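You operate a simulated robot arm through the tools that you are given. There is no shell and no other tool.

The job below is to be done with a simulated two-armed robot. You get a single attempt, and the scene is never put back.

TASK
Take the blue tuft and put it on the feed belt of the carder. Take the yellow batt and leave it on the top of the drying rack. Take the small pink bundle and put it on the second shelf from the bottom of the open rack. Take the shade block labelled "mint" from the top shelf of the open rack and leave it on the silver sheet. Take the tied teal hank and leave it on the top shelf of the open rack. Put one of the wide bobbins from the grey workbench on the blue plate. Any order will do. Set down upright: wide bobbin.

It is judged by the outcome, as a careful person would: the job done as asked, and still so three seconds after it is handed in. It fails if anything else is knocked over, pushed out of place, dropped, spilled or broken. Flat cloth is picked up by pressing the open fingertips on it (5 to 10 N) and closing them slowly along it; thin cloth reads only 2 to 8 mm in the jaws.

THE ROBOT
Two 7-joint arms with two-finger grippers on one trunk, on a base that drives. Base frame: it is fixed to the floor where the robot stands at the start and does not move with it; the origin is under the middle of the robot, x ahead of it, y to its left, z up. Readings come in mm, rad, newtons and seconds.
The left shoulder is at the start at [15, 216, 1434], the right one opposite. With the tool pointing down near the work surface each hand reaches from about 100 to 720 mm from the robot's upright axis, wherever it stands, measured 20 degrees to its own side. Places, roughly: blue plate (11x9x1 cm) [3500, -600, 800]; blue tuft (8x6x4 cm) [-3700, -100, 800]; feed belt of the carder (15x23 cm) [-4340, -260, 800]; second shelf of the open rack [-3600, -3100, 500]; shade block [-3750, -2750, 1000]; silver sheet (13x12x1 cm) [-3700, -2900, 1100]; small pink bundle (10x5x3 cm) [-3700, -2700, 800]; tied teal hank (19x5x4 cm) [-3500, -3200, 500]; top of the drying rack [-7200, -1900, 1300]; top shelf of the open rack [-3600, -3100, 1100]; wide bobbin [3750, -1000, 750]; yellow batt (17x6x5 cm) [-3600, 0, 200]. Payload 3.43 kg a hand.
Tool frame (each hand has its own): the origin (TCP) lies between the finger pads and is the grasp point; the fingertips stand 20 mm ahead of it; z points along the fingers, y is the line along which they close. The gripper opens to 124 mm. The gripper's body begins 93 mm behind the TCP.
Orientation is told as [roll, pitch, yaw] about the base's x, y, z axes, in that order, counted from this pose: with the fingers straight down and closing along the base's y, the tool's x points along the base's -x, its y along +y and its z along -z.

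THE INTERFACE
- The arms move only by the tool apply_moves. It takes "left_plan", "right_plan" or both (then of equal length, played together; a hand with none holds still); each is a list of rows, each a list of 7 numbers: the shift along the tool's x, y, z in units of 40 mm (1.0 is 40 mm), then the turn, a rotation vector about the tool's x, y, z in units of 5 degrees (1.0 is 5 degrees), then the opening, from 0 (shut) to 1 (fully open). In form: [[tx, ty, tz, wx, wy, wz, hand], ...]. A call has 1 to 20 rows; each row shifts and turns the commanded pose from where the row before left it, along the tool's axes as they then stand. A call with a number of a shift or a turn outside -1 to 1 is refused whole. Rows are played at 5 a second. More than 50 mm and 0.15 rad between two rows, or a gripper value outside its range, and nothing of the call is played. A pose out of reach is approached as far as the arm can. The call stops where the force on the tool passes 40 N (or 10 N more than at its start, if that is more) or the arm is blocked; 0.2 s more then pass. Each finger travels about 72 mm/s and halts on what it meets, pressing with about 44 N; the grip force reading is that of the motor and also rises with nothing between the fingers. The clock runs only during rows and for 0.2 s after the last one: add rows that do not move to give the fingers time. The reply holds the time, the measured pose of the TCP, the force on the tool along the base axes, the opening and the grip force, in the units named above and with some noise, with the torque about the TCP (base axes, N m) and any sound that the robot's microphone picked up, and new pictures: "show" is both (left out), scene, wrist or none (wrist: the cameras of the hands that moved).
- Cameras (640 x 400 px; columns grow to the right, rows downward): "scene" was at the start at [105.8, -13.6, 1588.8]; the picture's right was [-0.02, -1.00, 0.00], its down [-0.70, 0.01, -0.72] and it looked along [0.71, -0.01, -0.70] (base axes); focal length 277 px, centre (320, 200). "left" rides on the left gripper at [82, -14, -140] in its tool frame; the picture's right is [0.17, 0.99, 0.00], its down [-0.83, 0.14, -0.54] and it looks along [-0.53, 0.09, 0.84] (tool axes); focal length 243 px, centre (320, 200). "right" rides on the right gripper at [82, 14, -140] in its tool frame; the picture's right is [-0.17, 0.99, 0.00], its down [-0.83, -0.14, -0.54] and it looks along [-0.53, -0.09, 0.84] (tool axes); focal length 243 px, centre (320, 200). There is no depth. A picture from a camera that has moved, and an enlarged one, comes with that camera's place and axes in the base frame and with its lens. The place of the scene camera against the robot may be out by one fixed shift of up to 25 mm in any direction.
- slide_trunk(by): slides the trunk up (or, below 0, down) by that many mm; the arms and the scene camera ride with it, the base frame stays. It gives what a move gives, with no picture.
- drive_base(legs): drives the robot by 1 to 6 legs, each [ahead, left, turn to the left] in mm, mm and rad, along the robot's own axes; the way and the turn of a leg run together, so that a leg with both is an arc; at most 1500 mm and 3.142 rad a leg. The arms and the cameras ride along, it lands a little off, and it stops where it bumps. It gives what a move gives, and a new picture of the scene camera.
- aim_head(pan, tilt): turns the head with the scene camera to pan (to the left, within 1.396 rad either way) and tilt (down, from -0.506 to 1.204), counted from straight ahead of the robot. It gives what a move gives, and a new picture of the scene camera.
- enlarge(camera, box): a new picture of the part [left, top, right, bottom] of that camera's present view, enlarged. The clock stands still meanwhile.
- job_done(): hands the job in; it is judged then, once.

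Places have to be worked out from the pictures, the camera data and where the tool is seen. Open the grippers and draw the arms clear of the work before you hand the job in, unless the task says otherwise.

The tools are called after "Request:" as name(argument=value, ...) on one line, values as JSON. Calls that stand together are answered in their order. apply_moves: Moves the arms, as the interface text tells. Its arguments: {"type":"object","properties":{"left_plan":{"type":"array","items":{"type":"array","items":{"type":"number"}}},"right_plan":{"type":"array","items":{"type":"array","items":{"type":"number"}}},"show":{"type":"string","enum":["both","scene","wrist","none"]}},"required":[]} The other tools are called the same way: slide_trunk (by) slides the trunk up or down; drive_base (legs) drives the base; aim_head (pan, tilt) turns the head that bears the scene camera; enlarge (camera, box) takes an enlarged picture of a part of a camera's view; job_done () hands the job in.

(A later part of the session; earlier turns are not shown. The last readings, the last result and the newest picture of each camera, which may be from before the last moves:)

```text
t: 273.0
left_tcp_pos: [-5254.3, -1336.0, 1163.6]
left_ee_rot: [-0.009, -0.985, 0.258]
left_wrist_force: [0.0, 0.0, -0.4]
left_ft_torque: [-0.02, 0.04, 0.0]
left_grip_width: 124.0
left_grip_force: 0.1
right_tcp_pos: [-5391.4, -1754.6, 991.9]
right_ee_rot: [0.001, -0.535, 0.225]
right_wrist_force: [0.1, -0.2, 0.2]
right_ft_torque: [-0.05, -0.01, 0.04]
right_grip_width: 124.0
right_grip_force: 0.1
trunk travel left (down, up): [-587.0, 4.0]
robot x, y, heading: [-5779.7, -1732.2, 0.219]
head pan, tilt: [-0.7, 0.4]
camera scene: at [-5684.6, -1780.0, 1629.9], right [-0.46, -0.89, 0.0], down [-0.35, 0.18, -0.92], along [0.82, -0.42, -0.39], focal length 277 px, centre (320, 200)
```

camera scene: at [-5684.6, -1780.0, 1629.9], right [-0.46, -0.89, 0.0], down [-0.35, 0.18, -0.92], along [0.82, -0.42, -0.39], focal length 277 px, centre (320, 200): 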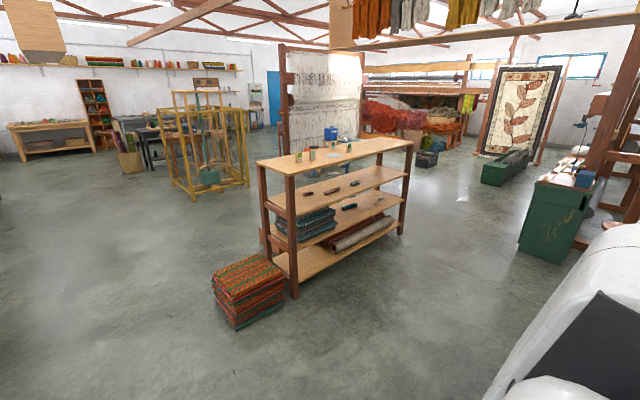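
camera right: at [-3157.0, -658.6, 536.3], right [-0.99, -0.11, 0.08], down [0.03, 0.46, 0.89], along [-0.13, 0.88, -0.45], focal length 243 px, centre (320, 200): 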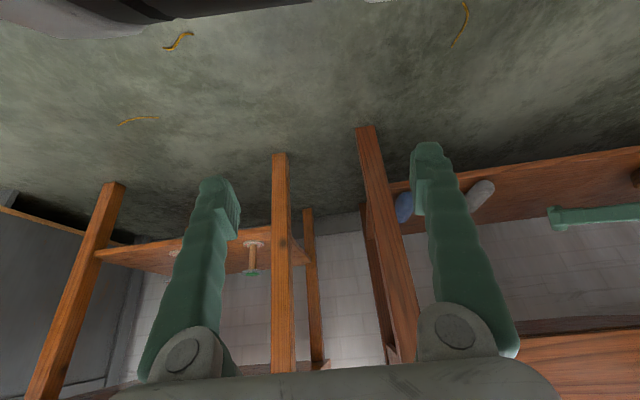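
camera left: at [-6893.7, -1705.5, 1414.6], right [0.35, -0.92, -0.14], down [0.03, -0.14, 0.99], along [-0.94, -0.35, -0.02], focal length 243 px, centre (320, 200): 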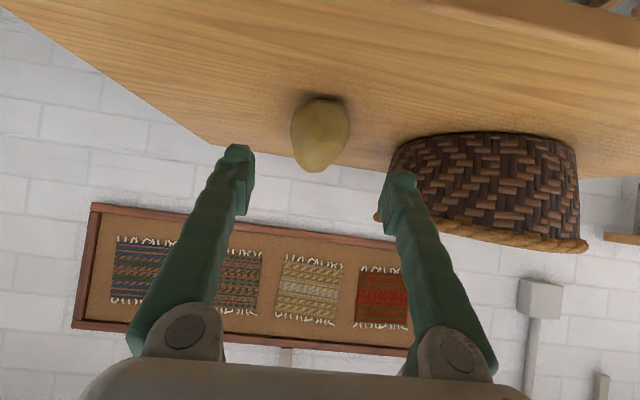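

Side B of the open rack has clear floor. I'll strafe right and drive toward it.

Request:
drive_base(legs=[[0, -1500, 0.015], [700, -100, 0]])

Request:
aim_head(pan=0.0, tilt=0.45)

Request:
enlarge(camera="scene", box=[180, 130, 460, 310])

```text
t: 297.4
left_tcp_pos: [-4210.3, -2731.6, 1162.6]
left_ee_rot: [-0.008, -0.988, 0.267]
left_wrist_force: [-0.2, -0.4, 0.4]
left_ft_torque: [-0.02, 0.0, 0.02]
left_grip_width: 124.1
left_grip_force: 0.1
right_tcp_pos: [-4343.4, -3151.2, 992.7]
right_ee_rot: [-0.001, -0.536, 0.233]
right_wrist_force: [-0.2, 0.2, 0.6]
right_ft_torque: [0.02, 0.03, -0.01]
right_grip_width: 124.1
right_grip_force: 0.1
trunk travel left (down, up): [-587.0, 4.0]
robot x, y, heading: [-4730.6, -3125.9, 0.235]
head pan, tilt: [-0.7, 0.4]
camera scene: at [-4637.7, -3179.6, 1629.9], right [-0.45, -0.89, 0.0], down [-0.35, 0.17, -0.92], along [0.82, -0.41, -0.39], focal length 277 px, centre (320, 200)
```

scene: 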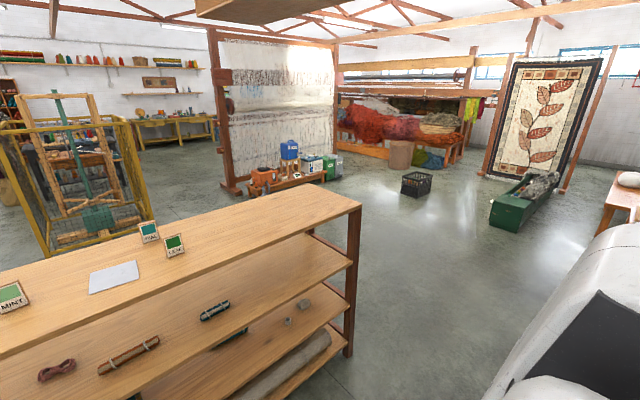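

```text
t: 298.5
left_tcp_pos: [-4210.7, -2731.0, 1163.9]
left_ee_rot: [-0.01, -0.988, 0.268]
left_wrist_force: [-0.5, -0.4, 0.7]
left_ft_torque: [0.01, -0.02, 0.01]
left_grip_width: 123.7
left_grip_force: 0.0
right_tcp_pos: [-4344.7, -3150.8, 991.8]
right_ee_rot: [0.003, -0.537, 0.235]
right_wrist_force: [-0.3, -0.8, -0.1]
right_ft_torque: [-0.02, 0.0, 0.02]
right_grip_width: 124.1
right_grip_force: 0.1
trunk travel left (down, up): [-587.0, 4.0]
robot x, y, heading: [-4730.2, -3127.8, 0.238]
head pan, tilt: [0.0, 0.45]
camera scene: at [-4630.7, -3116.8, 1625.2], right [0.23, -0.97, 0.0], down [-0.42, -0.1, -0.9], along [0.88, 0.21, -0.44], focal length 277 px, centre (320, 200)
```

scene: 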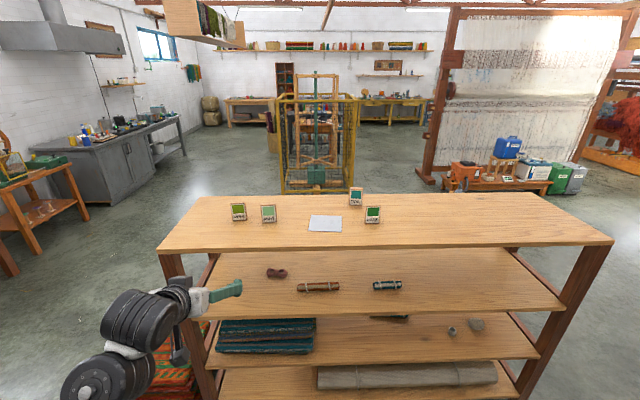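

```text
2.22 times, centred on (320, 220) of scene
camera zoom: at [-4630.7, -3116.8, 1625.2], right [0.23, -0.97, 0.0], down [-0.42, -0.1, -0.9], along [0.88, 0.21, -0.44], focal length 616 px, centre (320, 156)
```

zoom: 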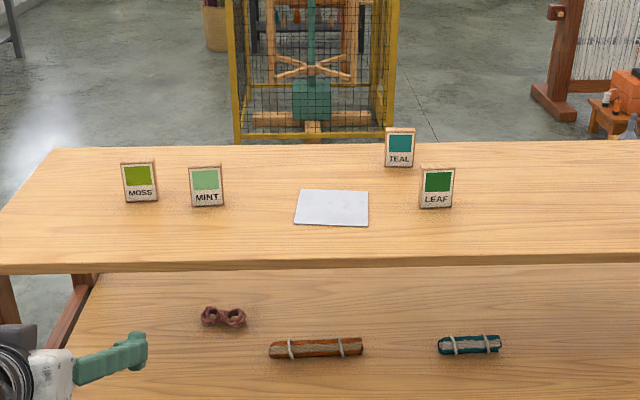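

I can read the labels: MOSS, MINT, TEAL, LEAF, with the silver sheet between. MINT stands at about [-3800,-2711]. I'll drive 290 mm ahead and shift the left hand 77 mm right so it lines up with MINT.

Request:
drive_base(legs=[[290, 0, 0]])

Request:
apply_moves(left_plan=[[0, -0.64, 0, 0, 0, 0, 1], [0, -0.64, 0, 0, 0, 0, 1], [0, -0.64, 0, 0, 0, 0, 0.8]], show="both")

```text
t: 300.8
left_tcp_pos: [-3930.3, -2662.9, 1163.6]
left_ee_rot: [-0.008, -0.988, 0.27]
left_wrist_force: [-0.9, -0.4, -0.4]
left_ft_torque: [-0.01, -0.04, 0.02]
left_grip_width: 124.0
left_grip_force: 0.1
right_tcp_pos: [-4061.6, -3081.8, 992.5]
right_ee_rot: [0.002, -0.536, 0.238]
right_wrist_force: [-0.5, 0.3, 0.8]
right_ft_torque: [0.0, 0.02, -0.01]
right_grip_width: 123.7
right_grip_force: 0.0
trunk travel left (down, up): [-587.0, 4.0]
robot x, y, heading: [-4446.8, -3066.4, 0.236]
head pan, tilt: [0.0, 0.45]
camera scene: at [-4349.1, -3048.7, 1625.3], right [0.23, -0.97, 0.0], down [-0.42, -0.1, -0.9], along [0.88, 0.21, -0.43], focal length 277 px, centre (320, 200)
```

scene: 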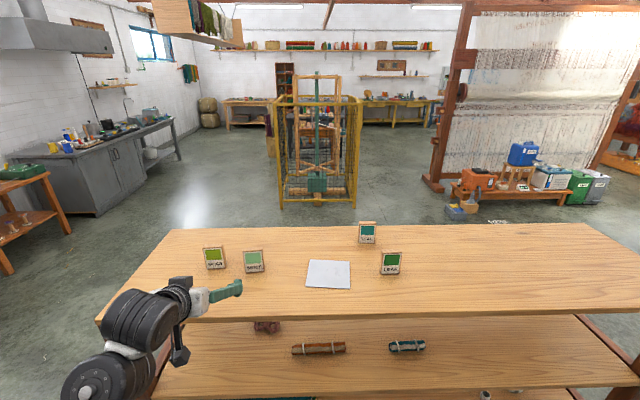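

```text
t: 301.6
left_tcp_pos: [-3909.1, -2736.9, 1162.5]
left_ee_rot: [-0.01, -0.986, 0.272]
left_wrist_force: [1.2, -0.3, -0.1]
left_ft_torque: [0.01, 0.04, 0.0]
left_grip_width: 99.3
left_grip_force: 0.0
right_tcp_pos: [-4061.5, -3082.6, 991.0]
right_ee_rot: [0.001, -0.534, 0.24]
right_wrist_force: [0.7, -1.0, -0.5]
right_ft_torque: [0.0, 0.03, -0.02]
right_grip_width: 123.5
right_grip_force: 0.0
trunk travel left (down, up): [-587.0, 4.0]
robot x, y, heading: [-4449.8, -3062.8, 0.237]
head pan, tilt: [0.0, 0.45]
camera scene: at [-4347.0, -3049.1, 1625.2], right [0.24, -0.97, 0.0], down [-0.42, -0.1, -0.9], along [0.87, 0.21, -0.44], focal length 277 px, centre (320, 200)
camera left: at [-4062.2, -2791.9, 1172.5], right [-0.35, 0.93, -0.14], down [-0.03, 0.14, 0.99], along [0.94, 0.35, -0.02], focal length 243 px, centre (320, 200)
```

scene: 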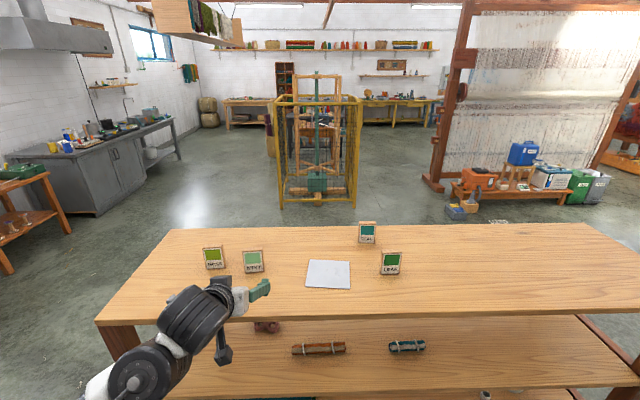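
left: 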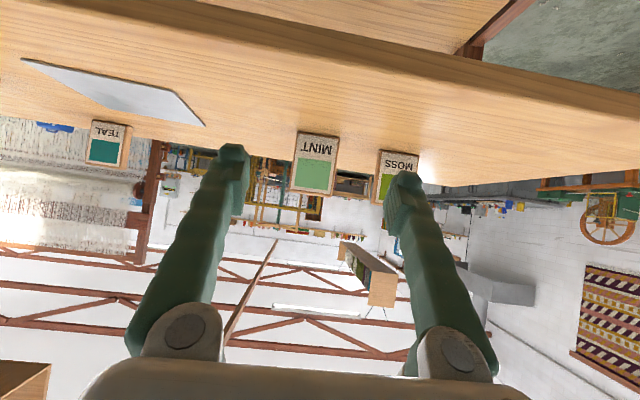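

MINT is straight ahead of the TCP, 113 mm away, centre z≈1126, shelf z≈1092. I'll narrow the fingers to 84 mm and advance to straddle it.

Request:
apply_moves(left_plan=[[-0.3, 0, 0.66, 0, 0, 0, 0.68], [-0.3, 0, 0.66, 0, 0, 0, 0.68], [-0.15, 0, 0.7, 0, 0, 0, 0.68]], show="wrist")

```text
t: 302.4
left_tcp_pos: [-3827.5, -2714.1, 1144.2]
left_ee_rot: [-0.009, -0.985, 0.27]
left_wrist_force: [0.0, 0.4, 0.6]
left_ft_torque: [0.0, 0.03, 0.03]
left_grip_width: 84.2
left_grip_force: 0.0
right_tcp_pos: [-4060.9, -3082.7, 991.6]
right_ee_rot: [0.002, -0.533, 0.241]
right_wrist_force: [-0.4, 0.6, 0.4]
right_ft_torque: [-0.03, -0.01, 0.02]
right_grip_width: 124.2
right_grip_force: 0.0
trunk travel left (down, up): [-587.0, 4.0]
robot x, y, heading: [-4444.2, -3059.6, 0.239]
head pan, tilt: [0.0, 0.45]
camera left: at [-3980.8, -2769.8, 1153.4], right [-0.34, 0.93, -0.14], down [-0.03, 0.14, 0.99], along [0.94, 0.34, -0.02], focal length 243 px, centre (320, 200)
```

left: 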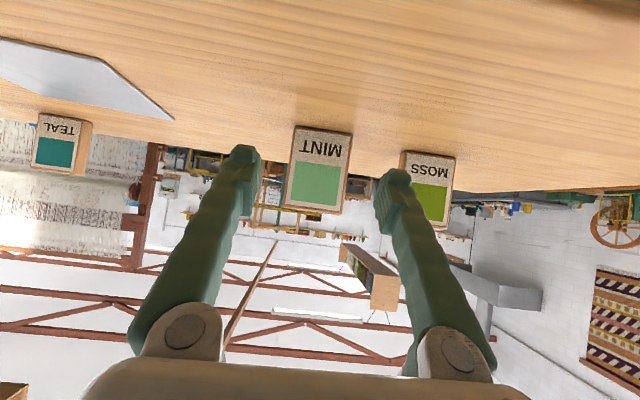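

From the size change between views, MINT's centre is about 45 mm further ahead. I'll advance the last 44 mm and lower 16 mm.

Request:
apply_moves(left_plan=[[-0.145, 0, 0.57, 0, 0, 0, 0.68], [-0.145, 0, 0.57, 0, 0, 0, 0.68]], show="both")

```text
t: 303.0
left_tcp_pos: [-3784.1, -2702.2, 1129.1]
left_ee_rot: [-0.007, -0.988, 0.269]
left_wrist_force: [0.3, 0.2, -0.2]
left_ft_torque: [-0.01, -0.05, 0.01]
left_grip_width: 84.1
left_grip_force: 0.0
right_tcp_pos: [-4060.7, -3082.4, 991.7]
right_ee_rot: [0.002, -0.534, 0.241]
right_wrist_force: [-0.2, 0.4, -0.3]
right_ft_torque: [0.01, 0.0, 0.02]
right_grip_width: 124.0
right_grip_force: 0.0
trunk travel left (down, up): [-587.0, 4.0]
robot x, y, heading: [-4451.9, -3060.7, 0.237]
head pan, tilt: [0.0, 0.45]
camera scene: at [-4347.0, -3048.7, 1625.1], right [0.23, -0.97, 0.0], down [-0.42, -0.1, -0.9], along [0.87, 0.21, -0.44], focal length 277 px, centre (320, 200)
camera left: at [-3937.5, -2757.9, 1137.9], right [-0.34, 0.93, -0.14], down [-0.03, 0.14, 0.99], along [0.94, 0.35, -0.02], focal length 243 px, centre (320, 200)
```

scene: 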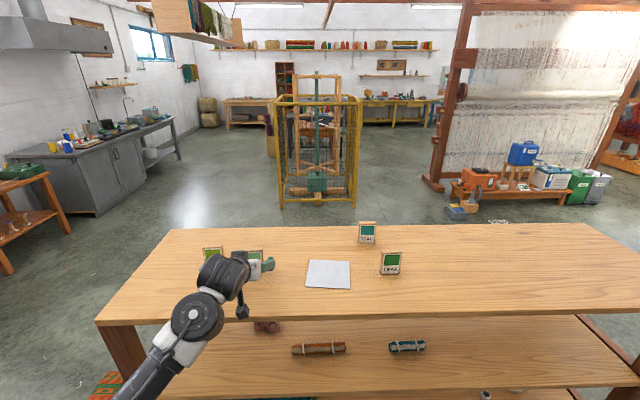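
left: 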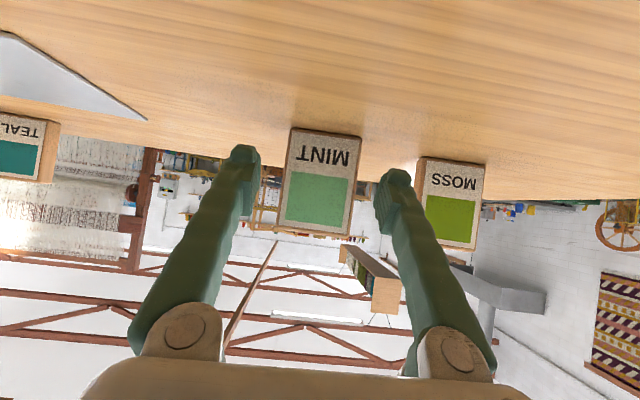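

The block is centred between the fingers; its front face is level with the TCP. I'll advance 10 mm more and close.

Request:
apply_moves(left_plan=[[-0.138, 0, 0.21, 0, 0, 0, 0.68], [0, 0, 0, 0, 0, 0, 0.5], [0, 0, 0, 0, 0, 0, 0.35], [0, 0, 0, 0, 0, 0, 0.3], [0, 0, 0, 0, 0, 0, 0.3]], show="wrist")

```text
t: 304.2
left_tcp_pos: [-3776.0, -2699.8, 1128.3]
left_ee_rot: [-0.009, -0.985, 0.269]
left_wrist_force: [-0.4, -0.3, 0.1]
left_ft_torque: [-0.02, 0.01, 0.02]
left_grip_width: 56.2
left_grip_force: 44.1
right_tcp_pos: [-4060.9, -3082.7, 992.0]
right_ee_rot: [0.001, -0.534, 0.238]
right_wrist_force: [-0.3, -0.3, 0.7]
right_ft_torque: [0.01, 0.0, -0.02]
right_grip_width: 123.8
right_grip_force: 0.0
trunk travel left (down, up): [-587.0, 4.0]
robot x, y, heading: [-4449.6, -3060.2, 0.24]
head pan, tilt: [0.0, 0.45]
camera left: at [-3928.8, -2755.6, 1138.1], right [-0.34, 0.93, -0.14], down [-0.03, 0.14, 0.99], along [0.94, 0.35, -0.02], focal length 243 px, centre (320, 200)
```

left: 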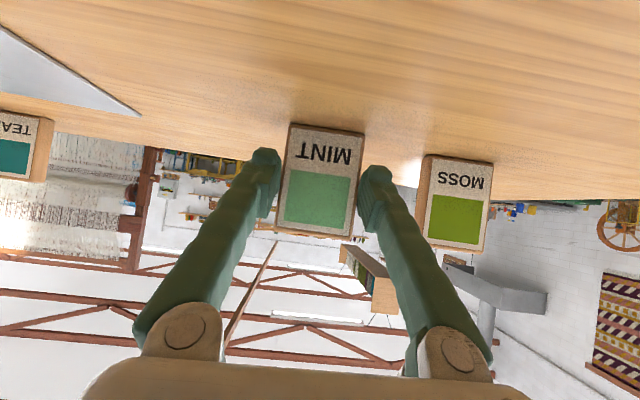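

The grip holds at 56 mm but only the fingertips' front corners seem to bite. I'll reopen a little, advance 14 mm more, and close again.

Request:
apply_moves(left_plan=[[0, 0, 0, 0, 0, 0, 0.6], [0, 0, 0, 0, 0, 0, 0.62], [-0.193, 0, 0.292, 0, 0, 0, 0.62], [0, 0, 0, 0, 0, 0, 0.4], [0, 0, 0, 0, 0, 0, 0.3], [0, 0, 0, 0, 0, 0, 0.3]], show="wrist")

```text
t: 305.6
left_tcp_pos: [-3762.1, -2696.5, 1129.0]
left_ee_rot: [-0.009, -0.988, 0.27]
left_wrist_force: [1.1, 0.4, 0.5]
left_ft_torque: [0.01, -0.05, 0.05]
left_grip_width: 56.5
left_grip_force: 43.8
right_tcp_pos: [-4061.4, -3081.9, 992.1]
right_ee_rot: [0.001, -0.535, 0.237]
right_wrist_force: [0.7, -0.1, -1.1]
right_ft_torque: [-0.02, 0.06, -0.02]
right_grip_width: 123.8
right_grip_force: 0.0
trunk travel left (down, up): [-587.0, 4.0]
robot x, y, heading: [-4446.1, -3060.3, 0.234]
head pan, tilt: [0.0, 0.45]
camera left: at [-3914.9, -2751.9, 1138.0], right [-0.34, 0.93, -0.14], down [-0.03, 0.14, 0.99], along [0.94, 0.35, -0.02], focal length 243 px, centre (320, 200)
```

left: 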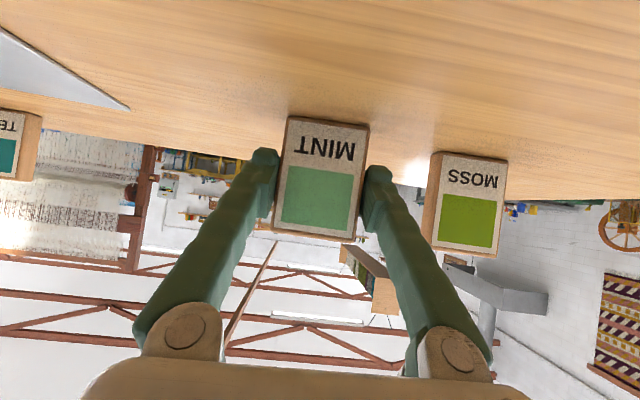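

MINT is firmly held now. The silver sheet's centre works out to about [-3738,-2910]. I'll lift 40 mm and carry the block over to it.

Request:
apply_moves(left_plan=[[-0.42, 0, -0.28, 0, 0, 0, 0.3], [-0.42, 0, -0.28, 0, 0, 0, 0.3], [0.101, -0.885, -0.153, 0, 0, 0, 0.3], [0.101, -0.885, -0.153, 0, 0, 0, 0.3], [0.101, -0.885, -0.153, 0, 0, 0, 0.3], [0.101, -0.885, -0.153, 0, 0, 0, 0.3], [0.101, -0.885, -0.153, 0, 0, 0, 0.3], [0.101, -0.885, -0.153, 0, 0, 0, 0.3]], show="both")

```text
t: 307.4
left_tcp_pos: [-3750.1, -2913.5, 1169.6]
left_ee_rot: [-0.007, -0.988, 0.271]
left_wrist_force: [-0.4, -0.1, -0.5]
left_ft_torque: [0.04, -0.01, 0.03]
left_grip_width: 56.5
left_grip_force: 43.8
right_tcp_pos: [-4060.7, -3083.7, 992.6]
right_ee_rot: [0.004, -0.535, 0.235]
right_wrist_force: [1.0, 0.3, -0.2]
right_ft_torque: [0.05, 0.01, -0.01]
right_grip_width: 123.9
right_grip_force: 0.1
trunk travel left (down, up): [-587.0, 4.0]
robot x, y, heading: [-4444.7, -3060.6, 0.239]
head pan, tilt: [0.0, 0.45]
camera scene: at [-4347.9, -3050.3, 1625.2], right [0.23, -0.97, 0.0], down [-0.42, -0.1, -0.9], along [0.88, 0.21, -0.44], focal length 277 px, centre (320, 200)
camera left: at [-3902.3, -2970.5, 1179.5], right [-0.35, 0.93, -0.14], down [-0.03, 0.14, 0.99], along [0.94, 0.35, -0.02], focal length 243 px, centre (320, 200)
```

scene: 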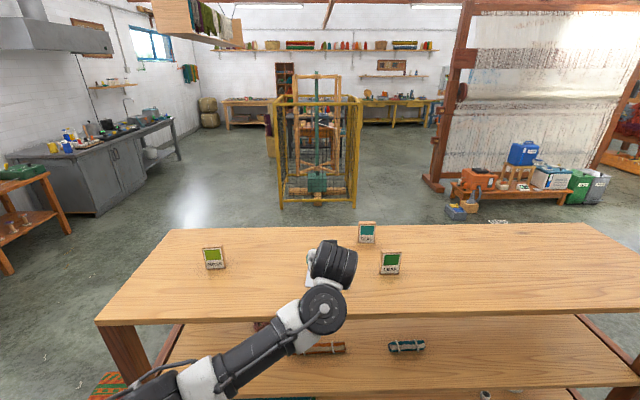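
left: 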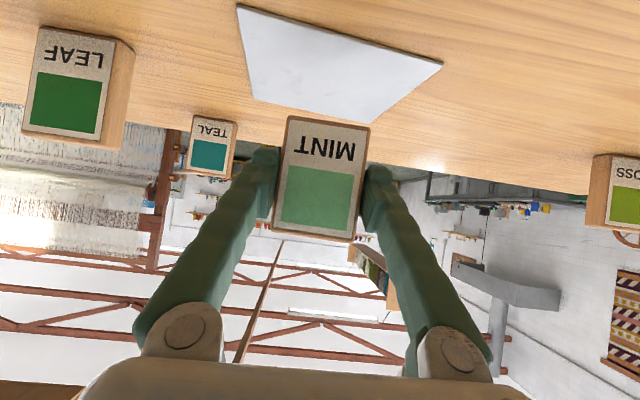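

The sheet's centre reads [-3741,-2919], nearly under the block. I'll shift 7 mm right, lower 30 mm, then step down to contact.

Request:
apply_moves(left_plan=[[0.3, -0.18, 0.2, 0, 0, 0, 0.3], [0.32, 0, 0.21, 0, 0, 0, 0.3], [0, 0, 0, 0, 0, 0, 0.3]], show="none")

Request:
apply_moves(left_plan=[[0.063, 0, 0.041, 0, 0, 0, 0.3], [0, 0, 0, 0, 0, 0, 0.3]], show="none")

Request:
apply_moves(left_plan=[[0.042, 0, 0.028, 0, 0, 0, 0.3], [0, 0, 0, 0, 0, 0, 0.3]], show="wrist")

```text
t: 308.2
left_tcp_pos: [-3744.7, -2911.3, 1142.5]
left_ee_rot: [-0.004, -0.99, 0.276]
left_wrist_force: [-0.6, -0.2, -1.2]
left_ft_torque: [0.0, -0.01, -0.01]
left_grip_width: 56.4
left_grip_force: 44.1
right_tcp_pos: [-4061.2, -3082.4, 992.2]
right_ee_rot: [0.002, -0.533, 0.24]
right_wrist_force: [0.1, -0.4, 0.4]
right_ft_torque: [0.01, 0.02, -0.02]
right_grip_width: 123.9
right_grip_force: 0.0
trunk travel left (down, up): [-587.0, 4.0]
robot x, y, heading: [-4444.9, -3060.0, 0.236]
head pan, tilt: [0.0, 0.45]
```

```text
t: 308.8
left_tcp_pos: [-3744.5, -2907.1, 1139.7]
left_ee_rot: [0.001, -0.993, 0.275]
left_wrist_force: [-0.2, 0.1, 0.3]
left_ft_torque: [0.01, -0.03, 0.0]
left_grip_width: 56.7
left_grip_force: 44.2
right_tcp_pos: [-4060.7, -3082.1, 991.7]
right_ee_rot: [0.002, -0.534, 0.24]
right_wrist_force: [-0.3, 0.1, 0.1]
right_ft_torque: [-0.02, 0.04, 0.04]
right_grip_width: 124.0
right_grip_force: 0.1
trunk travel left (down, up): [-587.0, 4.0]
robot x, y, heading: [-4449.6, -3062.5, 0.239]
head pan, tilt: [0.0, 0.45]
```

```text
t: 309.4
left_tcp_pos: [-3742.7, -2902.7, 1137.6]
left_ee_rot: [0.009, -0.993, 0.275]
left_wrist_force: [-0.3, 0.1, -0.6]
left_ft_torque: [0.04, -0.04, -0.01]
left_grip_width: 56.1
left_grip_force: 44.0
right_tcp_pos: [-4060.6, -3082.9, 991.4]
right_ee_rot: [0.002, -0.535, 0.239]
right_wrist_force: [-0.4, 0.2, -0.1]
right_ft_torque: [0.01, -0.01, 0.01]
right_grip_width: 124.1
right_grip_force: 0.1
trunk travel left (down, up): [-587.0, 4.0]
robot x, y, heading: [-4448.9, -3059.6, 0.235]
head pan, tilt: [0.0, 0.45]
camera left: at [-3895.7, -2961.8, 1145.7], right [-0.36, 0.92, -0.14], down [-0.04, 0.13, 0.99], along [0.93, 0.36, -0.01], focal length 243 px, centre (320, 200)
```

left: 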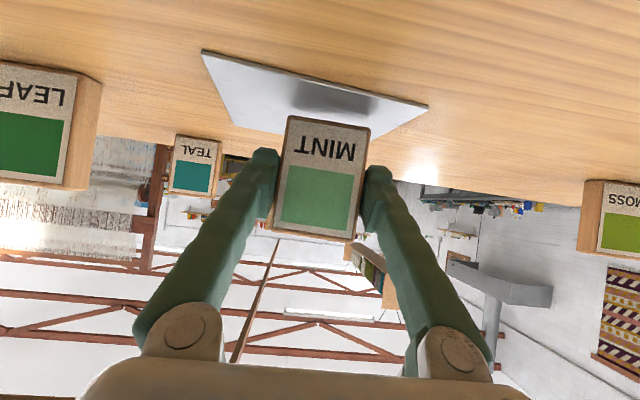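

The arm is drifting left without tool force: with the hand at my centre line the upper arm presses my chest, as happened with the bobbin. I'll lift again, strafe the base 130 mm right, and move the arm back left so it works in its own zone.

Request:
apply_moves(left_plan=[[-0.4, 0, -0.26, 0, 0, 0, 0.3], [-0.4, 0, -0.26, 0, 0, 0, 0.3], [0, 0.6, 0, 0, 0, 0, 0.3], [0, 0.6, 0, 0, 0, 0, 0.3], [0, 0.6, 0, 0, 0, 0, 0.3]], show="none")

Request:
drive_base(legs=[[0, -130, 0]])

Request:
enlarge(camera="left", box=[0, 0, 640, 400])

```text
t: 310.6
left_tcp_pos: [-3766.3, -2848.9, 1173.8]
left_ee_rot: [-0.012, -0.987, 0.271]
left_wrist_force: [-0.1, -0.1, 0.0]
left_ft_torque: [-0.02, 0.01, 0.02]
left_grip_width: 56.2
left_grip_force: 44.7
right_tcp_pos: [-4060.4, -3080.6, 992.0]
right_ee_rot: [0.001, -0.534, 0.239]
right_wrist_force: [-0.1, -0.6, -0.1]
right_ft_torque: [-0.03, 0.01, 0.01]
right_grip_width: 123.9
right_grip_force: 0.1
trunk travel left (down, up): [-587.0, 4.0]
robot x, y, heading: [-4447.8, -3059.4, 0.241]
head pan, tilt: [0.0, 0.45]
```

```text
t: 313.0
left_tcp_pos: [-3734.0, -2975.5, 1174.9]
left_ee_rot: [-0.008, -0.986, 0.271]
left_wrist_force: [0.6, -0.2, -0.3]
left_ft_torque: [0.0, 0.03, 0.03]
left_grip_width: 56.5
left_grip_force: 43.7
right_tcp_pos: [-4030.9, -3208.8, 992.6]
right_ee_rot: [0.001, -0.534, 0.24]
right_wrist_force: [0.2, -0.2, -0.1]
right_ft_torque: [-0.02, 0.02, 0.0]
right_grip_width: 124.0
right_grip_force: 0.0
trunk travel left (down, up): [-587.0, 4.0]
robot x, y, heading: [-4414.8, -3185.0, 0.236]
head pan, tilt: [0.0, 0.45]
camera scene: at [-4317.6, -3174.7, 1625.2], right [0.23, -0.97, 0.0], down [-0.42, -0.1, -0.9], along [0.88, 0.21, -0.44], focal length 277 px, centre (320, 200)
```

scene: 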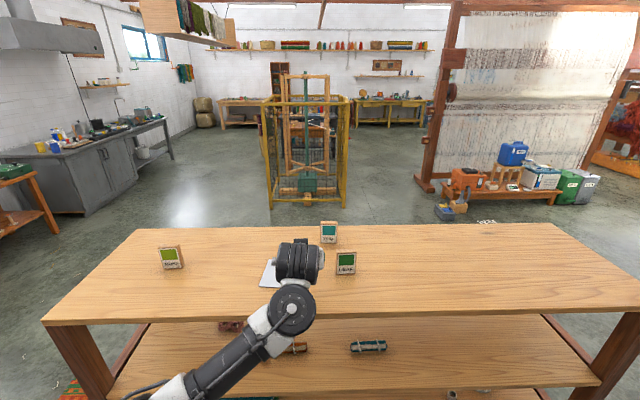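

```text
1.00 times, centred on (320, 200) of left (not enlarged: the box is as wide or as high as the picture)
camera zoom: at [-3888.0, -3032.4, 1183.4], right [-0.34, 0.93, -0.14], down [-0.03, 0.14, 0.99], along [0.94, 0.34, -0.02], focal length 243 px, centre (320, 200)
```

zoom: 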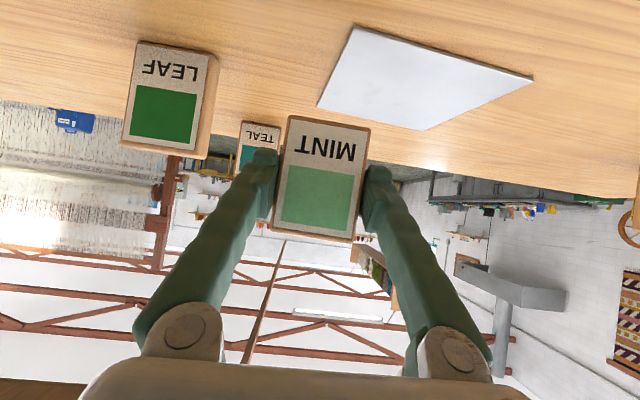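

The hand now needs to go 56 mm left to be over the sheet, which puts it 100 mm into its own side. I'll move there and lower 28 mm.

Request:
apply_moves(left_plan=[[0.02, 0.7, -0.03, 0, 0, 0, 0.3], [0, 0.71, 0, 0, 0, 0, 0.3], [0.3, 0, 0.2, 0, 0, 0, 0.3], [0.3, 0, 0.2, 0, 0, 0, 0.3], [0, 0, 0, 0, 0, 0, 0.3]], show="wrist")

```text
t: 314.2
left_tcp_pos: [-3750.6, -2922.0, 1145.3]
left_ee_rot: [-0.009, -0.989, 0.272]
left_wrist_force: [-0.6, -0.9, -0.1]
left_ft_torque: [0.01, 0.03, 0.02]
left_grip_width: 56.4
left_grip_force: 43.8
right_tcp_pos: [-4029.5, -3208.6, 992.0]
right_ee_rot: [0.003, -0.533, 0.24]
right_wrist_force: [0.6, 0.0, 0.6]
right_ft_torque: [0.02, 0.02, 0.01]
right_grip_width: 123.9
right_grip_force: 0.1
trunk travel left (down, up): [-587.0, 4.0]
robot x, y, heading: [-4419.2, -3188.4, 0.239]
head pan, tilt: [0.0, 0.45]
camera left: at [-3903.9, -2978.2, 1154.8], right [-0.34, 0.93, -0.14], down [-0.03, 0.14, 0.99], along [0.94, 0.34, -0.02], focal length 243 px, centre (320, 200)
```

left: 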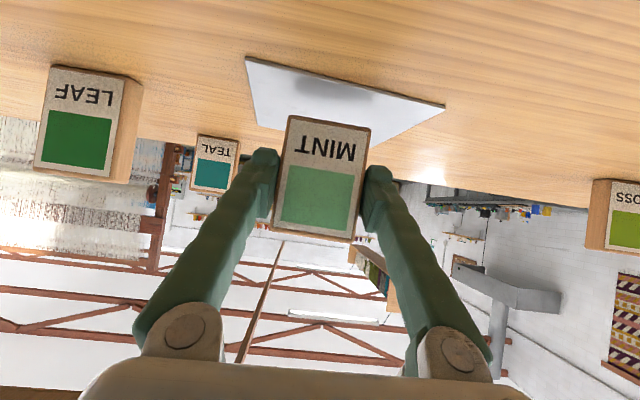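

No drift now. I'll step down gently to contact.

Request:
apply_moves(left_plan=[[0.083, 0, 0.055, 0, 0, 0, 0.3], [0.042, 0, 0.028, 0, 0, 0, 0.3], [0, 0, 0, 0, 0, 0, 0.3]], show="none")

Request:
apply_moves(left_plan=[[0.042, 0, 0.028, 0, 0, 0, 0.3], [0.042, 0, 0.028, 0, 0, 0, 0.3], [0, 0, 0, 0, 0, 0, 0.3]], show="none")

Request:
apply_moves(left_plan=[[0.042, 0, 0.028, 0, 0, 0, 0.3], [0, 0, 0, 0, 0, 0, 0.3]], show="wrist")

```text
t: 315.0
left_tcp_pos: [-3751.9, -2923.2, 1137.6]
left_ee_rot: [-0.008, -0.986, 0.271]
left_wrist_force: [0.2, 0.6, -1.1]
left_ft_torque: [0.02, -0.03, -0.01]
left_grip_width: 56.3
left_grip_force: 43.9
right_tcp_pos: [-4029.7, -3208.8, 991.4]
right_ee_rot: [0.001, -0.535, 0.239]
right_wrist_force: [-0.3, -0.2, 0.3]
right_ft_torque: [0.01, 0.03, 0.01]
right_grip_width: 123.7
right_grip_force: 0.0
trunk travel left (down, up): [-587.0, 4.0]
robot x, y, heading: [-4415.7, -3190.0, 0.235]
head pan, tilt: [0.0, 0.45]
```

```text
t: 315.8
left_tcp_pos: [-3749.6, -2923.2, 1135.7]
left_ee_rot: [-0.008, -0.986, 0.271]
left_wrist_force: [0.8, -0.1, -0.2]
left_ft_torque: [0.01, 0.01, 0.02]
left_grip_width: 56.5
left_grip_force: 43.8
right_tcp_pos: [-4030.1, -3209.7, 992.3]
right_ee_rot: [0.003, -0.534, 0.238]
right_wrist_force: [-0.3, -0.2, 0.6]
right_ft_torque: [0.02, -0.03, -0.02]
right_grip_width: 124.0
right_grip_force: 0.0
trunk travel left (down, up): [-587.0, 4.0]
robot x, y, heading: [-4417.1, -3186.2, 0.24]
head pan, tilt: [0.0, 0.45]
```

```text
t: 316.4
left_tcp_pos: [-3751.2, -2922.4, 1132.4]
left_ee_rot: [-0.012, -0.986, 0.271]
left_wrist_force: [0.7, -0.2, -0.6]
left_ft_torque: [-0.05, -0.02, -0.02]
left_grip_width: 56.3
left_grip_force: 43.8
right_tcp_pos: [-4030.2, -3209.2, 990.7]
right_ee_rot: [0.001, -0.534, 0.24]
right_wrist_force: [-0.7, -0.7, -0.5]
right_ft_torque: [-0.02, -0.01, 0.01]
right_grip_width: 123.7
right_grip_force: 0.1
trunk travel left (down, up): [-587.0, 4.0]
robot x, y, heading: [-4417.4, -3187.1, 0.236]
head pan, tilt: [0.0, 0.45]
camera left: at [-3904.0, -2978.6, 1142.2], right [-0.34, 0.93, -0.14], down [-0.03, 0.14, 0.99], along [0.94, 0.35, -0.02], focal length 243 px, centre (320, 200)
```

left: 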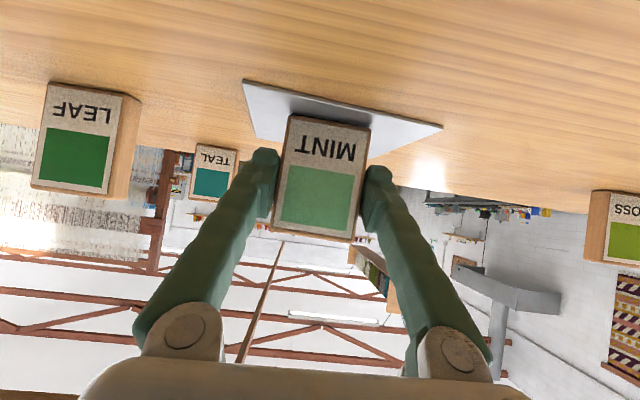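

Still no contact; the sheet is thin. I'll continue in 1.5–2 mm steps.

Request:
apply_moves(left_plan=[[0.042, 0, 0.028, 0, 0, 0, 0.3], [0, 0, 0, 0, 0, 0, 0.3]], show="none")

Request:
apply_moves(left_plan=[[0.031, 0, 0.021, 0, 0, 0, 0.3], [0, 0, 0, 0, 0, 0, 0.3]], show="wrist")

```text
t: 317.0
left_tcp_pos: [-3751.4, -2923.7, 1132.8]
left_ee_rot: [-0.013, -0.99, 0.273]
left_wrist_force: [1.1, 0.6, 4.3]
left_ft_torque: [-0.06, -0.11, 0.06]
left_grip_width: 56.7
left_grip_force: 43.8
right_tcp_pos: [-4031.5, -3208.6, 991.5]
right_ee_rot: [0.002, -0.535, 0.238]
right_wrist_force: [-0.1, -0.6, 0.8]
right_ft_torque: [-0.01, 0.0, 0.01]
right_grip_width: 124.0
right_grip_force: 0.0
trunk travel left (down, up): [-587.0, 4.0]
robot x, y, heading: [-4417.7, -3187.0, 0.239]
head pan, tilt: [0.0, 0.45]
```

```text
t: 317.6
left_tcp_pos: [-3750.1, -2923.3, 1130.8]
left_ee_rot: [-0.01, -0.992, 0.272]
left_wrist_force: [0.2, 1.4, 10.6]
left_ft_torque: [-0.21, -0.24, 0.06]
left_grip_width: 56.6
left_grip_force: 43.6
right_tcp_pos: [-4030.8, -3209.2, 992.2]
right_ee_rot: [0.003, -0.535, 0.239]
right_wrist_force: [-0.5, -0.7, -0.3]
right_ft_torque: [0.0, 0.0, 0.0]
right_grip_width: 124.1
right_grip_force: 0.0
trunk travel left (down, up): [-587.0, 4.0]
robot x, y, heading: [-4418.4, -3186.7, 0.237]
head pan, tilt: [0.0, 0.45]
camera left: at [-3904.1, -2978.9, 1140.6], right [-0.34, 0.93, -0.14], down [-0.03, 0.14, 0.99], along [0.94, 0.34, -0.02], focal length 243 px, centre (320, 200)
```

left: 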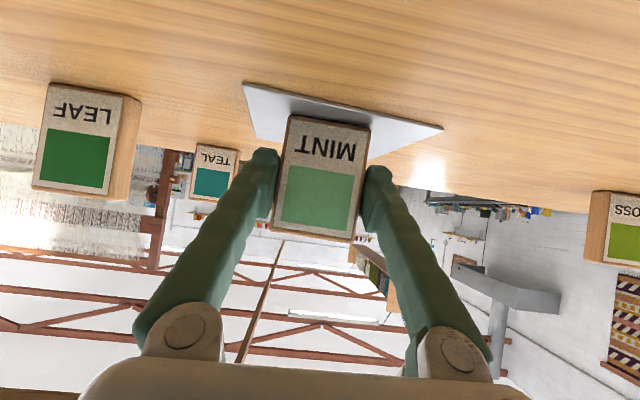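

Contact at 10 N: the block stands on the sheet. I'll open and draw the hand straight back, then up.

Request:
apply_moves(left_plan=[[0, 0, 0, 0, 0, 0, 0.5], [0, 0, 0, 0, 0, 0, 0.66], [0, 0, 0, 0, 0, 0, 0.66], [0.2, 0, -0.3, 0, 0, 0, 0.66], [0.35, 0, -0.52, 0, 0, 0, 0.66], [0.4, 0, -0.62, 0, 0, 0, 0.66], [0.4, 0, -0.62, 0, 0, 0, 0.66]], show="both")

```text
t: 319.2
left_tcp_pos: [-3846.8, -2949.1, 1130.2]
left_ee_rot: [-0.004, -0.985, 0.267]
left_wrist_force: [-0.3, 0.2, 0.3]
left_ft_torque: [0.0, -0.02, -0.01]
left_grip_width: 82.0
left_grip_force: 0.1
right_tcp_pos: [-4030.4, -3208.5, 992.0]
right_ee_rot: [0.003, -0.536, 0.238]
right_wrist_force: [0.0, -0.5, 1.2]
right_ft_torque: [-0.01, -0.01, 0.0]
right_grip_width: 124.1
right_grip_force: 0.0
trunk travel left (down, up): [-587.0, 4.0]
robot x, y, heading: [-4418.6, -3186.7, 0.232]
head pan, tilt: [0.0, 0.45]
camera scene: at [-4317.8, -3175.6, 1625.2], right [0.23, -0.97, 0.0], down [-0.42, -0.1, -0.9], along [0.88, 0.21, -0.44], focal length 277 px, centre (320, 200)
camera left: at [-4000.0, -3005.0, 1139.6], right [-0.34, 0.93, -0.14], down [-0.03, 0.14, 0.99], along [0.94, 0.34, -0.02], focal length 243 px, centre (320, 200)
```

scene: 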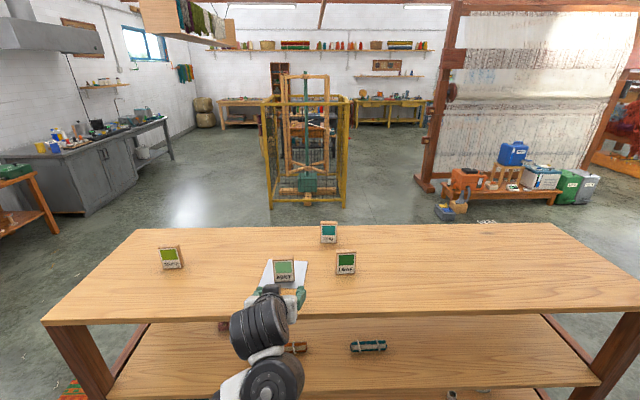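
left: 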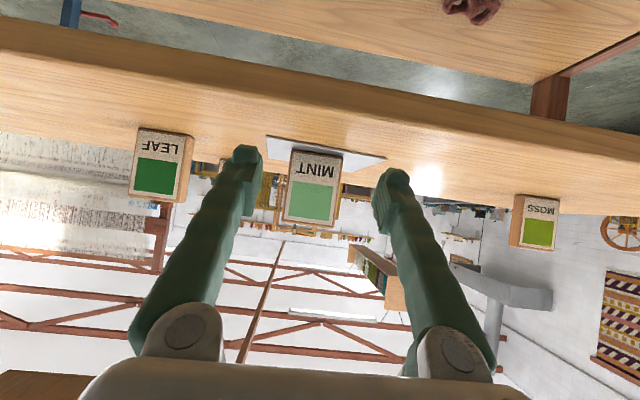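

MINT stands on the silver sheet. I'll back off 400 mm and look at the lower shelves for the pink bundle and the teal hank.

Request:
drive_base(legs=[[-400, 0, 0]])

Request:
slide_trunk(by=-300)

Request:
aim_head(pan=0.0, tilt=0.5)

Request:
enlarge(camera="scene", box=[140, 160, 460, 360])

```text
t: 322.2
left_tcp_pos: [-4234.8, -3041.9, 1131.4]
left_ee_rot: [-0.009, -0.987, 0.269]
left_wrist_force: [0.5, 1.1, -0.4]
left_ft_torque: [0.03, 0.01, 0.0]
left_grip_width: 82.0
left_grip_force: 0.1
right_tcp_pos: [-4418.7, -3302.5, 992.4]
right_ee_rot: [0.003, -0.534, 0.238]
right_wrist_force: [0.1, 0.4, 0.2]
right_ft_torque: [0.02, -0.03, -0.02]
right_grip_width: 124.1
right_grip_force: 0.0
trunk travel left (down, up): [-587.0, 4.0]
robot x, y, heading: [-4806.0, -3280.0, 0.238]
head pan, tilt: [0.0, 0.45]
camera scene: at [-4705.1, -3268.7, 1625.2], right [0.23, -0.97, 0.0], down [-0.42, -0.1, -0.9], along [0.88, 0.21, -0.44], focal length 277 px, centre (320, 200)
```

scene: 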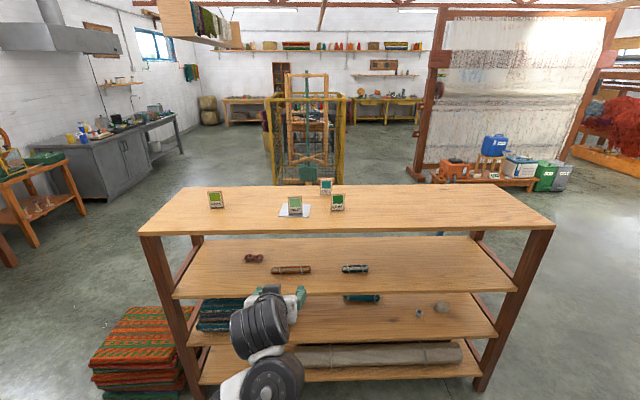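

```text
t: 323.4
left_tcp_pos: [-4251.1, -2969.3, 997.1]
left_ee_rot: [0.28, -0.947, 0.072]
left_wrist_force: [0.4, 0.5, -0.1]
left_ft_torque: [-0.04, 0.02, -0.03]
left_grip_width: 81.9
left_grip_force: 0.0
right_tcp_pos: [-4423.5, -3304.4, 892.1]
right_ee_rot: [0.003, -0.514, 0.236]
right_wrist_force: [-0.8, 0.6, 0.9]
right_ft_torque: [0.01, -0.01, 0.01]
right_grip_width: 123.9
right_grip_force: 0.1
trunk travel left (down, up): [-496.0, 95.0]
robot x, y, heading: [-4807.0, -3280.2, 0.23]
head pan, tilt: [0.0, 0.45]
stopped: the arm was blocked; the commanded pose is now the measured one
```

```text
t: 324.1
left_tcp_pos: [-4251.0, -2970.3, 998.1]
left_ee_rot: [0.278, -0.95, 0.07]
left_wrist_force: [0.0, -0.1, -1.0]
left_ft_torque: [0.03, 0.03, 0.0]
left_grip_width: 81.9
left_grip_force: 0.1
right_tcp_pos: [-4424.3, -3303.7, 894.1]
right_ee_rot: [0.001, -0.516, 0.238]
right_wrist_force: [0.6, 0.4, 0.1]
right_ft_torque: [0.02, -0.03, -0.01]
right_grip_width: 124.1
right_grip_force: 0.0
trunk travel left (down, up): [-496.0, 95.0]
robot x, y, heading: [-4808.6, -3283.3, 0.235]
head pan, tilt: [0.0, 0.499]
camera scene: at [-4623.7, -3248.8, 1517.9], right [0.23, -0.97, 0.0], down [-0.47, -0.11, -0.88], along [0.85, 0.21, -0.48], focal length 277 px, centre (320, 200)
```

scene: 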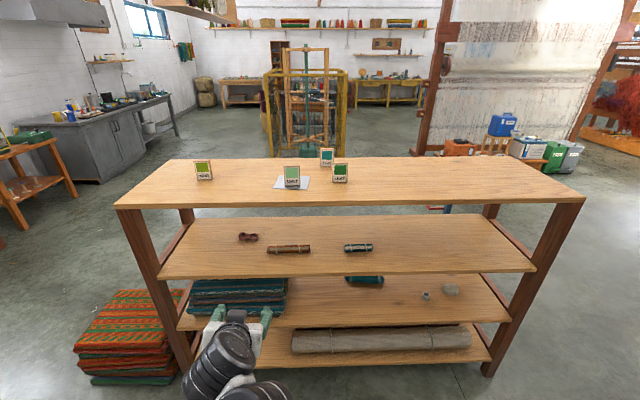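

```text
2.00 times, centred on (300, 260) of scene
camera zoom: at [-4623.7, -3248.8, 1517.9], right [0.23, -0.97, 0.0], down [-0.47, -0.11, -0.88], along [0.85, 0.21, -0.48], focal length 555 px, centre (360, 80)
```

zoom: 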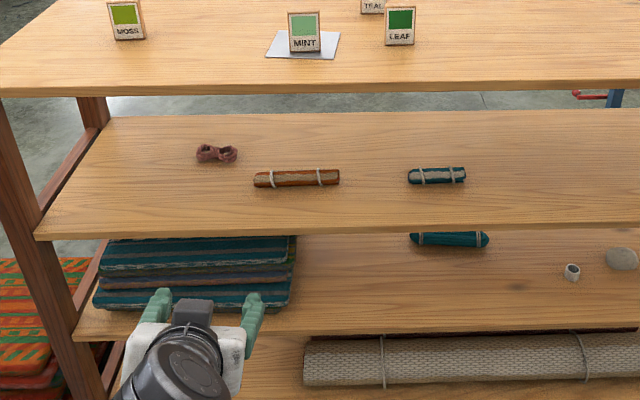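

The left arm got blocked against my own body as the trunk leaned down. I'll raise the trunk back up, then restore the left hand's orientation.

Request:
slide_trunk(by=90)

Request:
apply_moves(left_plan=[[0, 0, 0, 0.79, -0.135, -0.58, 0.66], [0, 0, 0, 0.79, -0.135, -0.58, 0.66]], show="scene")

```text
t: 325.3
left_tcp_pos: [-4261.6, -2900.0, 1081.5]
left_ee_rot: [0.371, -0.937, 0.079]
left_wrist_force: [0.0, 0.2, 0.2]
left_ft_torque: [0.02, -0.01, 0.02]
left_grip_width: 81.7
left_grip_force: 0.3
right_tcp_pos: [-4423.7, -3302.9, 982.8]
right_ee_rot: [0.001, -0.515, 0.239]
right_wrist_force: [-0.2, -0.8, 0.7]
right_ft_torque: [0.0, 0.01, 0.01]
right_grip_width: 124.1
right_grip_force: 0.1
trunk travel left (down, up): [-586.0, 5.0]
robot x, y, heading: [-4806.4, -3279.4, 0.234]
head pan, tilt: [0.0, 0.499]
```

```text
t: 326.1
left_tcp_pos: [-4253.3, -2928.4, 1089.4]
left_ee_rot: [0.034, -0.993, 0.266]
left_wrist_force: [0.4, 0.5, 0.1]
left_ft_torque: [-0.01, 0.01, 0.03]
left_grip_width: 81.6
left_grip_force: 0.1
right_tcp_pos: [-4423.8, -3303.9, 984.9]
right_ee_rot: [0.003, -0.517, 0.239]
right_wrist_force: [0.0, -0.2, 0.2]
right_ft_torque: [0.01, -0.04, 0.02]
right_grip_width: 123.9
right_grip_force: 0.0
trunk travel left (down, up): [-586.0, 5.0]
robot x, y, heading: [-4805.5, -3282.0, 0.233]
head pan, tilt: [0.0, 0.499]
stopped in row 2 (left hand): the arm was blocked; the commanded pose is now the measured one
camera scene: at [-4705.3, -3268.4, 1619.9], right [0.23, -0.97, 0.0], down [-0.47, -0.11, -0.88], along [0.85, 0.21, -0.48], focal length 277 px, centre (320, 200)
```

scene: 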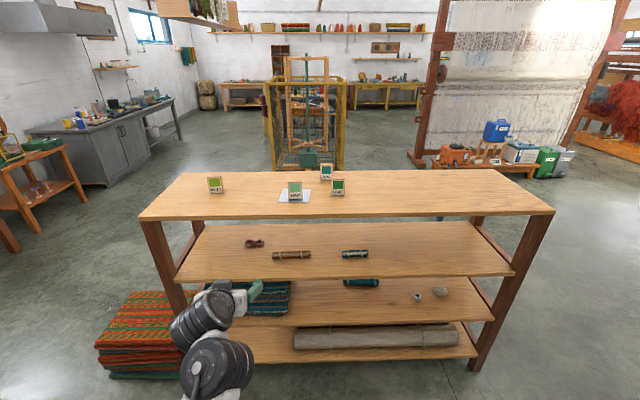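

The hand orientation is nearly restored, but the elbow is still tight. I'll move the hand ahead, left and up a bit to free the arm.

Request:
apply_moves(left_plan=[[-0.55, 0.5, 0.24, 0, 0, 0, 0.7], [-0.55, 0.5, 0.24, 0, 0, 0, 0.8], [-0.55, 0.5, 0.24, 0, 0, 0, 1]], show="scene")

```text
t: 326.9
left_tcp_pos: [-4212.6, -2859.0, 1129.9]
left_ee_rot: [0.024, -0.991, 0.271]
left_wrist_force: [-0.6, 0.2, -1.0]
left_ft_torque: [-0.03, -0.03, -0.03]
left_grip_width: 123.9
left_grip_force: 0.0
right_tcp_pos: [-4423.0, -3303.7, 984.3]
right_ee_rot: [0.002, -0.517, 0.238]
right_wrist_force: [0.1, -0.8, 0.9]
right_ft_torque: [0.02, 0.0, -0.02]
right_grip_width: 124.0
right_grip_force: 0.0
trunk travel left (down, up): [-586.0, 5.0]
robot x, y, heading: [-4806.0, -3282.4, 0.235]
head pan, tilt: [0.0, 0.499]
camera scene: at [-4705.3, -3268.2, 1620.0], right [0.23, -0.97, 0.0], down [-0.47, -0.11, -0.88], along [0.85, 0.21, -0.48], focal length 277 px, centre (320, 200)
```

scene: 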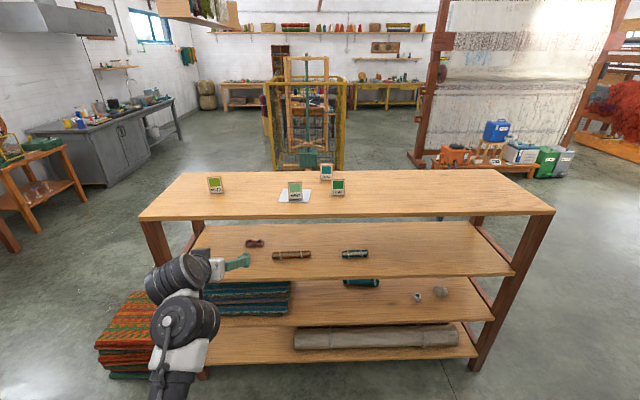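

The arm is free. The pink bundle is at about [-3746,-2706] on the third shelf (z≈800). I'll lower the left hand to z 850 in front of the rack.

Request:
apply_moves(left_plan=[[0.733, 0.1, 0.479, 0, 0, 0, 1], [0.733, 0.1, 0.479, 0, 0, 0, 1], [0.733, 0.1, 0.479, 0, 0, 0, 1], [0.733, 0.1, 0.479, 0, 0, 0, 1], [0.733, 0.1, 0.479, 0, 0, 0, 1], [0.733, 0.1, 0.479, 0, 0, 0, 1], [0.733, 0.1, 0.479, 0, 0, 0, 1], [0.733, 0.1, 0.479, 0, 0, 0, 1]], show="wrist")

```text
t: 328.7
left_tcp_pos: [-4221.8, -2822.3, 851.3]
left_ee_rot: [0.026, -0.992, 0.271]
left_wrist_force: [0.2, 0.3, 0.7]
left_ft_torque: [0.02, 0.0, -0.03]
left_grip_width: 124.1
left_grip_force: 0.1
right_tcp_pos: [-4423.6, -3302.9, 984.7]
right_ee_rot: [0.002, -0.516, 0.236]
right_wrist_force: [0.0, -0.1, -0.2]
right_ft_torque: [-0.06, 0.02, -0.01]
right_grip_width: 124.0
right_grip_force: 0.1
trunk travel left (down, up): [-586.0, 5.0]
robot x, y, heading: [-4806.8, -3280.5, 0.234]
head pan, tilt: [0.0, 0.499]
camera left: at [-4373.2, -2883.7, 858.6], right [-0.37, 0.92, -0.13], down [-0.03, 0.12, 0.99], along [0.93, 0.37, -0.01], focal length 243 px, centre (320, 200)
```

left: 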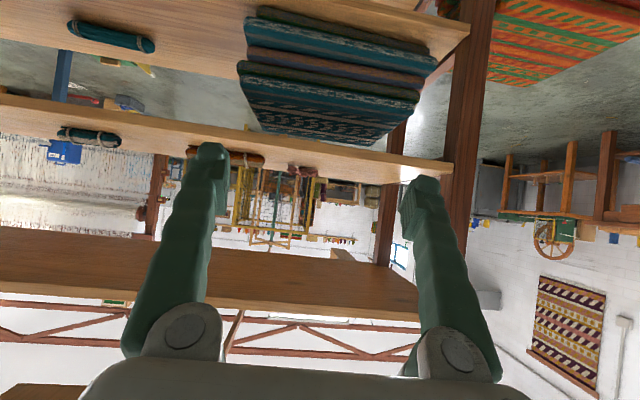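

The view shows the pink bundle straight ahead on shelf 3. I'll drive 300 mm ahead so the hand enters between the shelves.

Request:
drive_base(legs=[[300, 0, 0]])

Request:
enlarge(camera="left", box=[0, 0, 640, 400])

```text
t: 331.1
left_tcp_pos: [-3931.3, -2756.9, 851.3]
left_ee_rot: [0.026, -0.991, 0.268]
left_wrist_force: [-0.4, 0.2, 0.2]
left_ft_torque: [0.02, -0.03, -0.02]
left_grip_width: 124.2
left_grip_force: 0.0
right_tcp_pos: [-4134.9, -3236.4, 984.7]
right_ee_rot: [0.002, -0.516, 0.234]
right_wrist_force: [-0.5, 0.1, 0.4]
right_ft_torque: [-0.02, 0.01, -0.01]
right_grip_width: 123.9
right_grip_force: 0.0
trunk travel left (down, up): [-586.0, 5.0]
robot x, y, heading: [-4516.4, -3213.2, 0.233]
head pan, tilt: [0.0, 0.499]
camera scene: at [-4417.0, -3200.1, 1620.0], right [0.23, -0.97, 0.0], down [-0.47, -0.11, -0.88], along [0.85, 0.2, -0.48], focal length 277 px, centre (320, 200)
```

scene: 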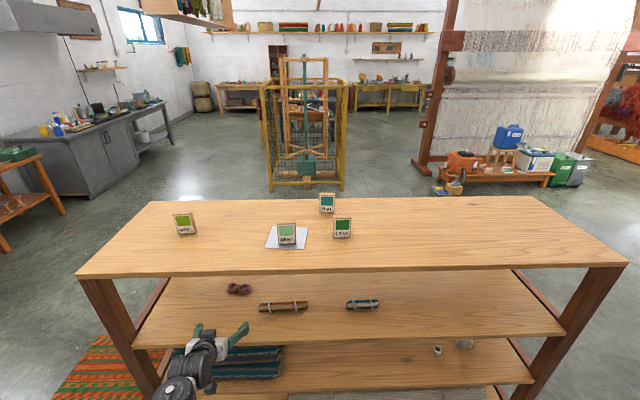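

```text
1.00 times, centred on (320, 200) of left (not enlarged: the box is as wide or as high as the picture)
camera zoom: at [-4083.5, -2816.5, 859.1], right [-0.37, 0.92, -0.12], down [-0.03, 0.12, 0.99], along [0.93, 0.37, -0.01], focal length 243 px, centre (320, 200)
```

zoom: 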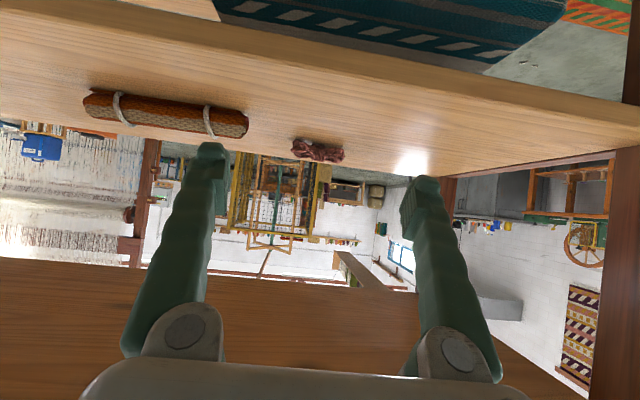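

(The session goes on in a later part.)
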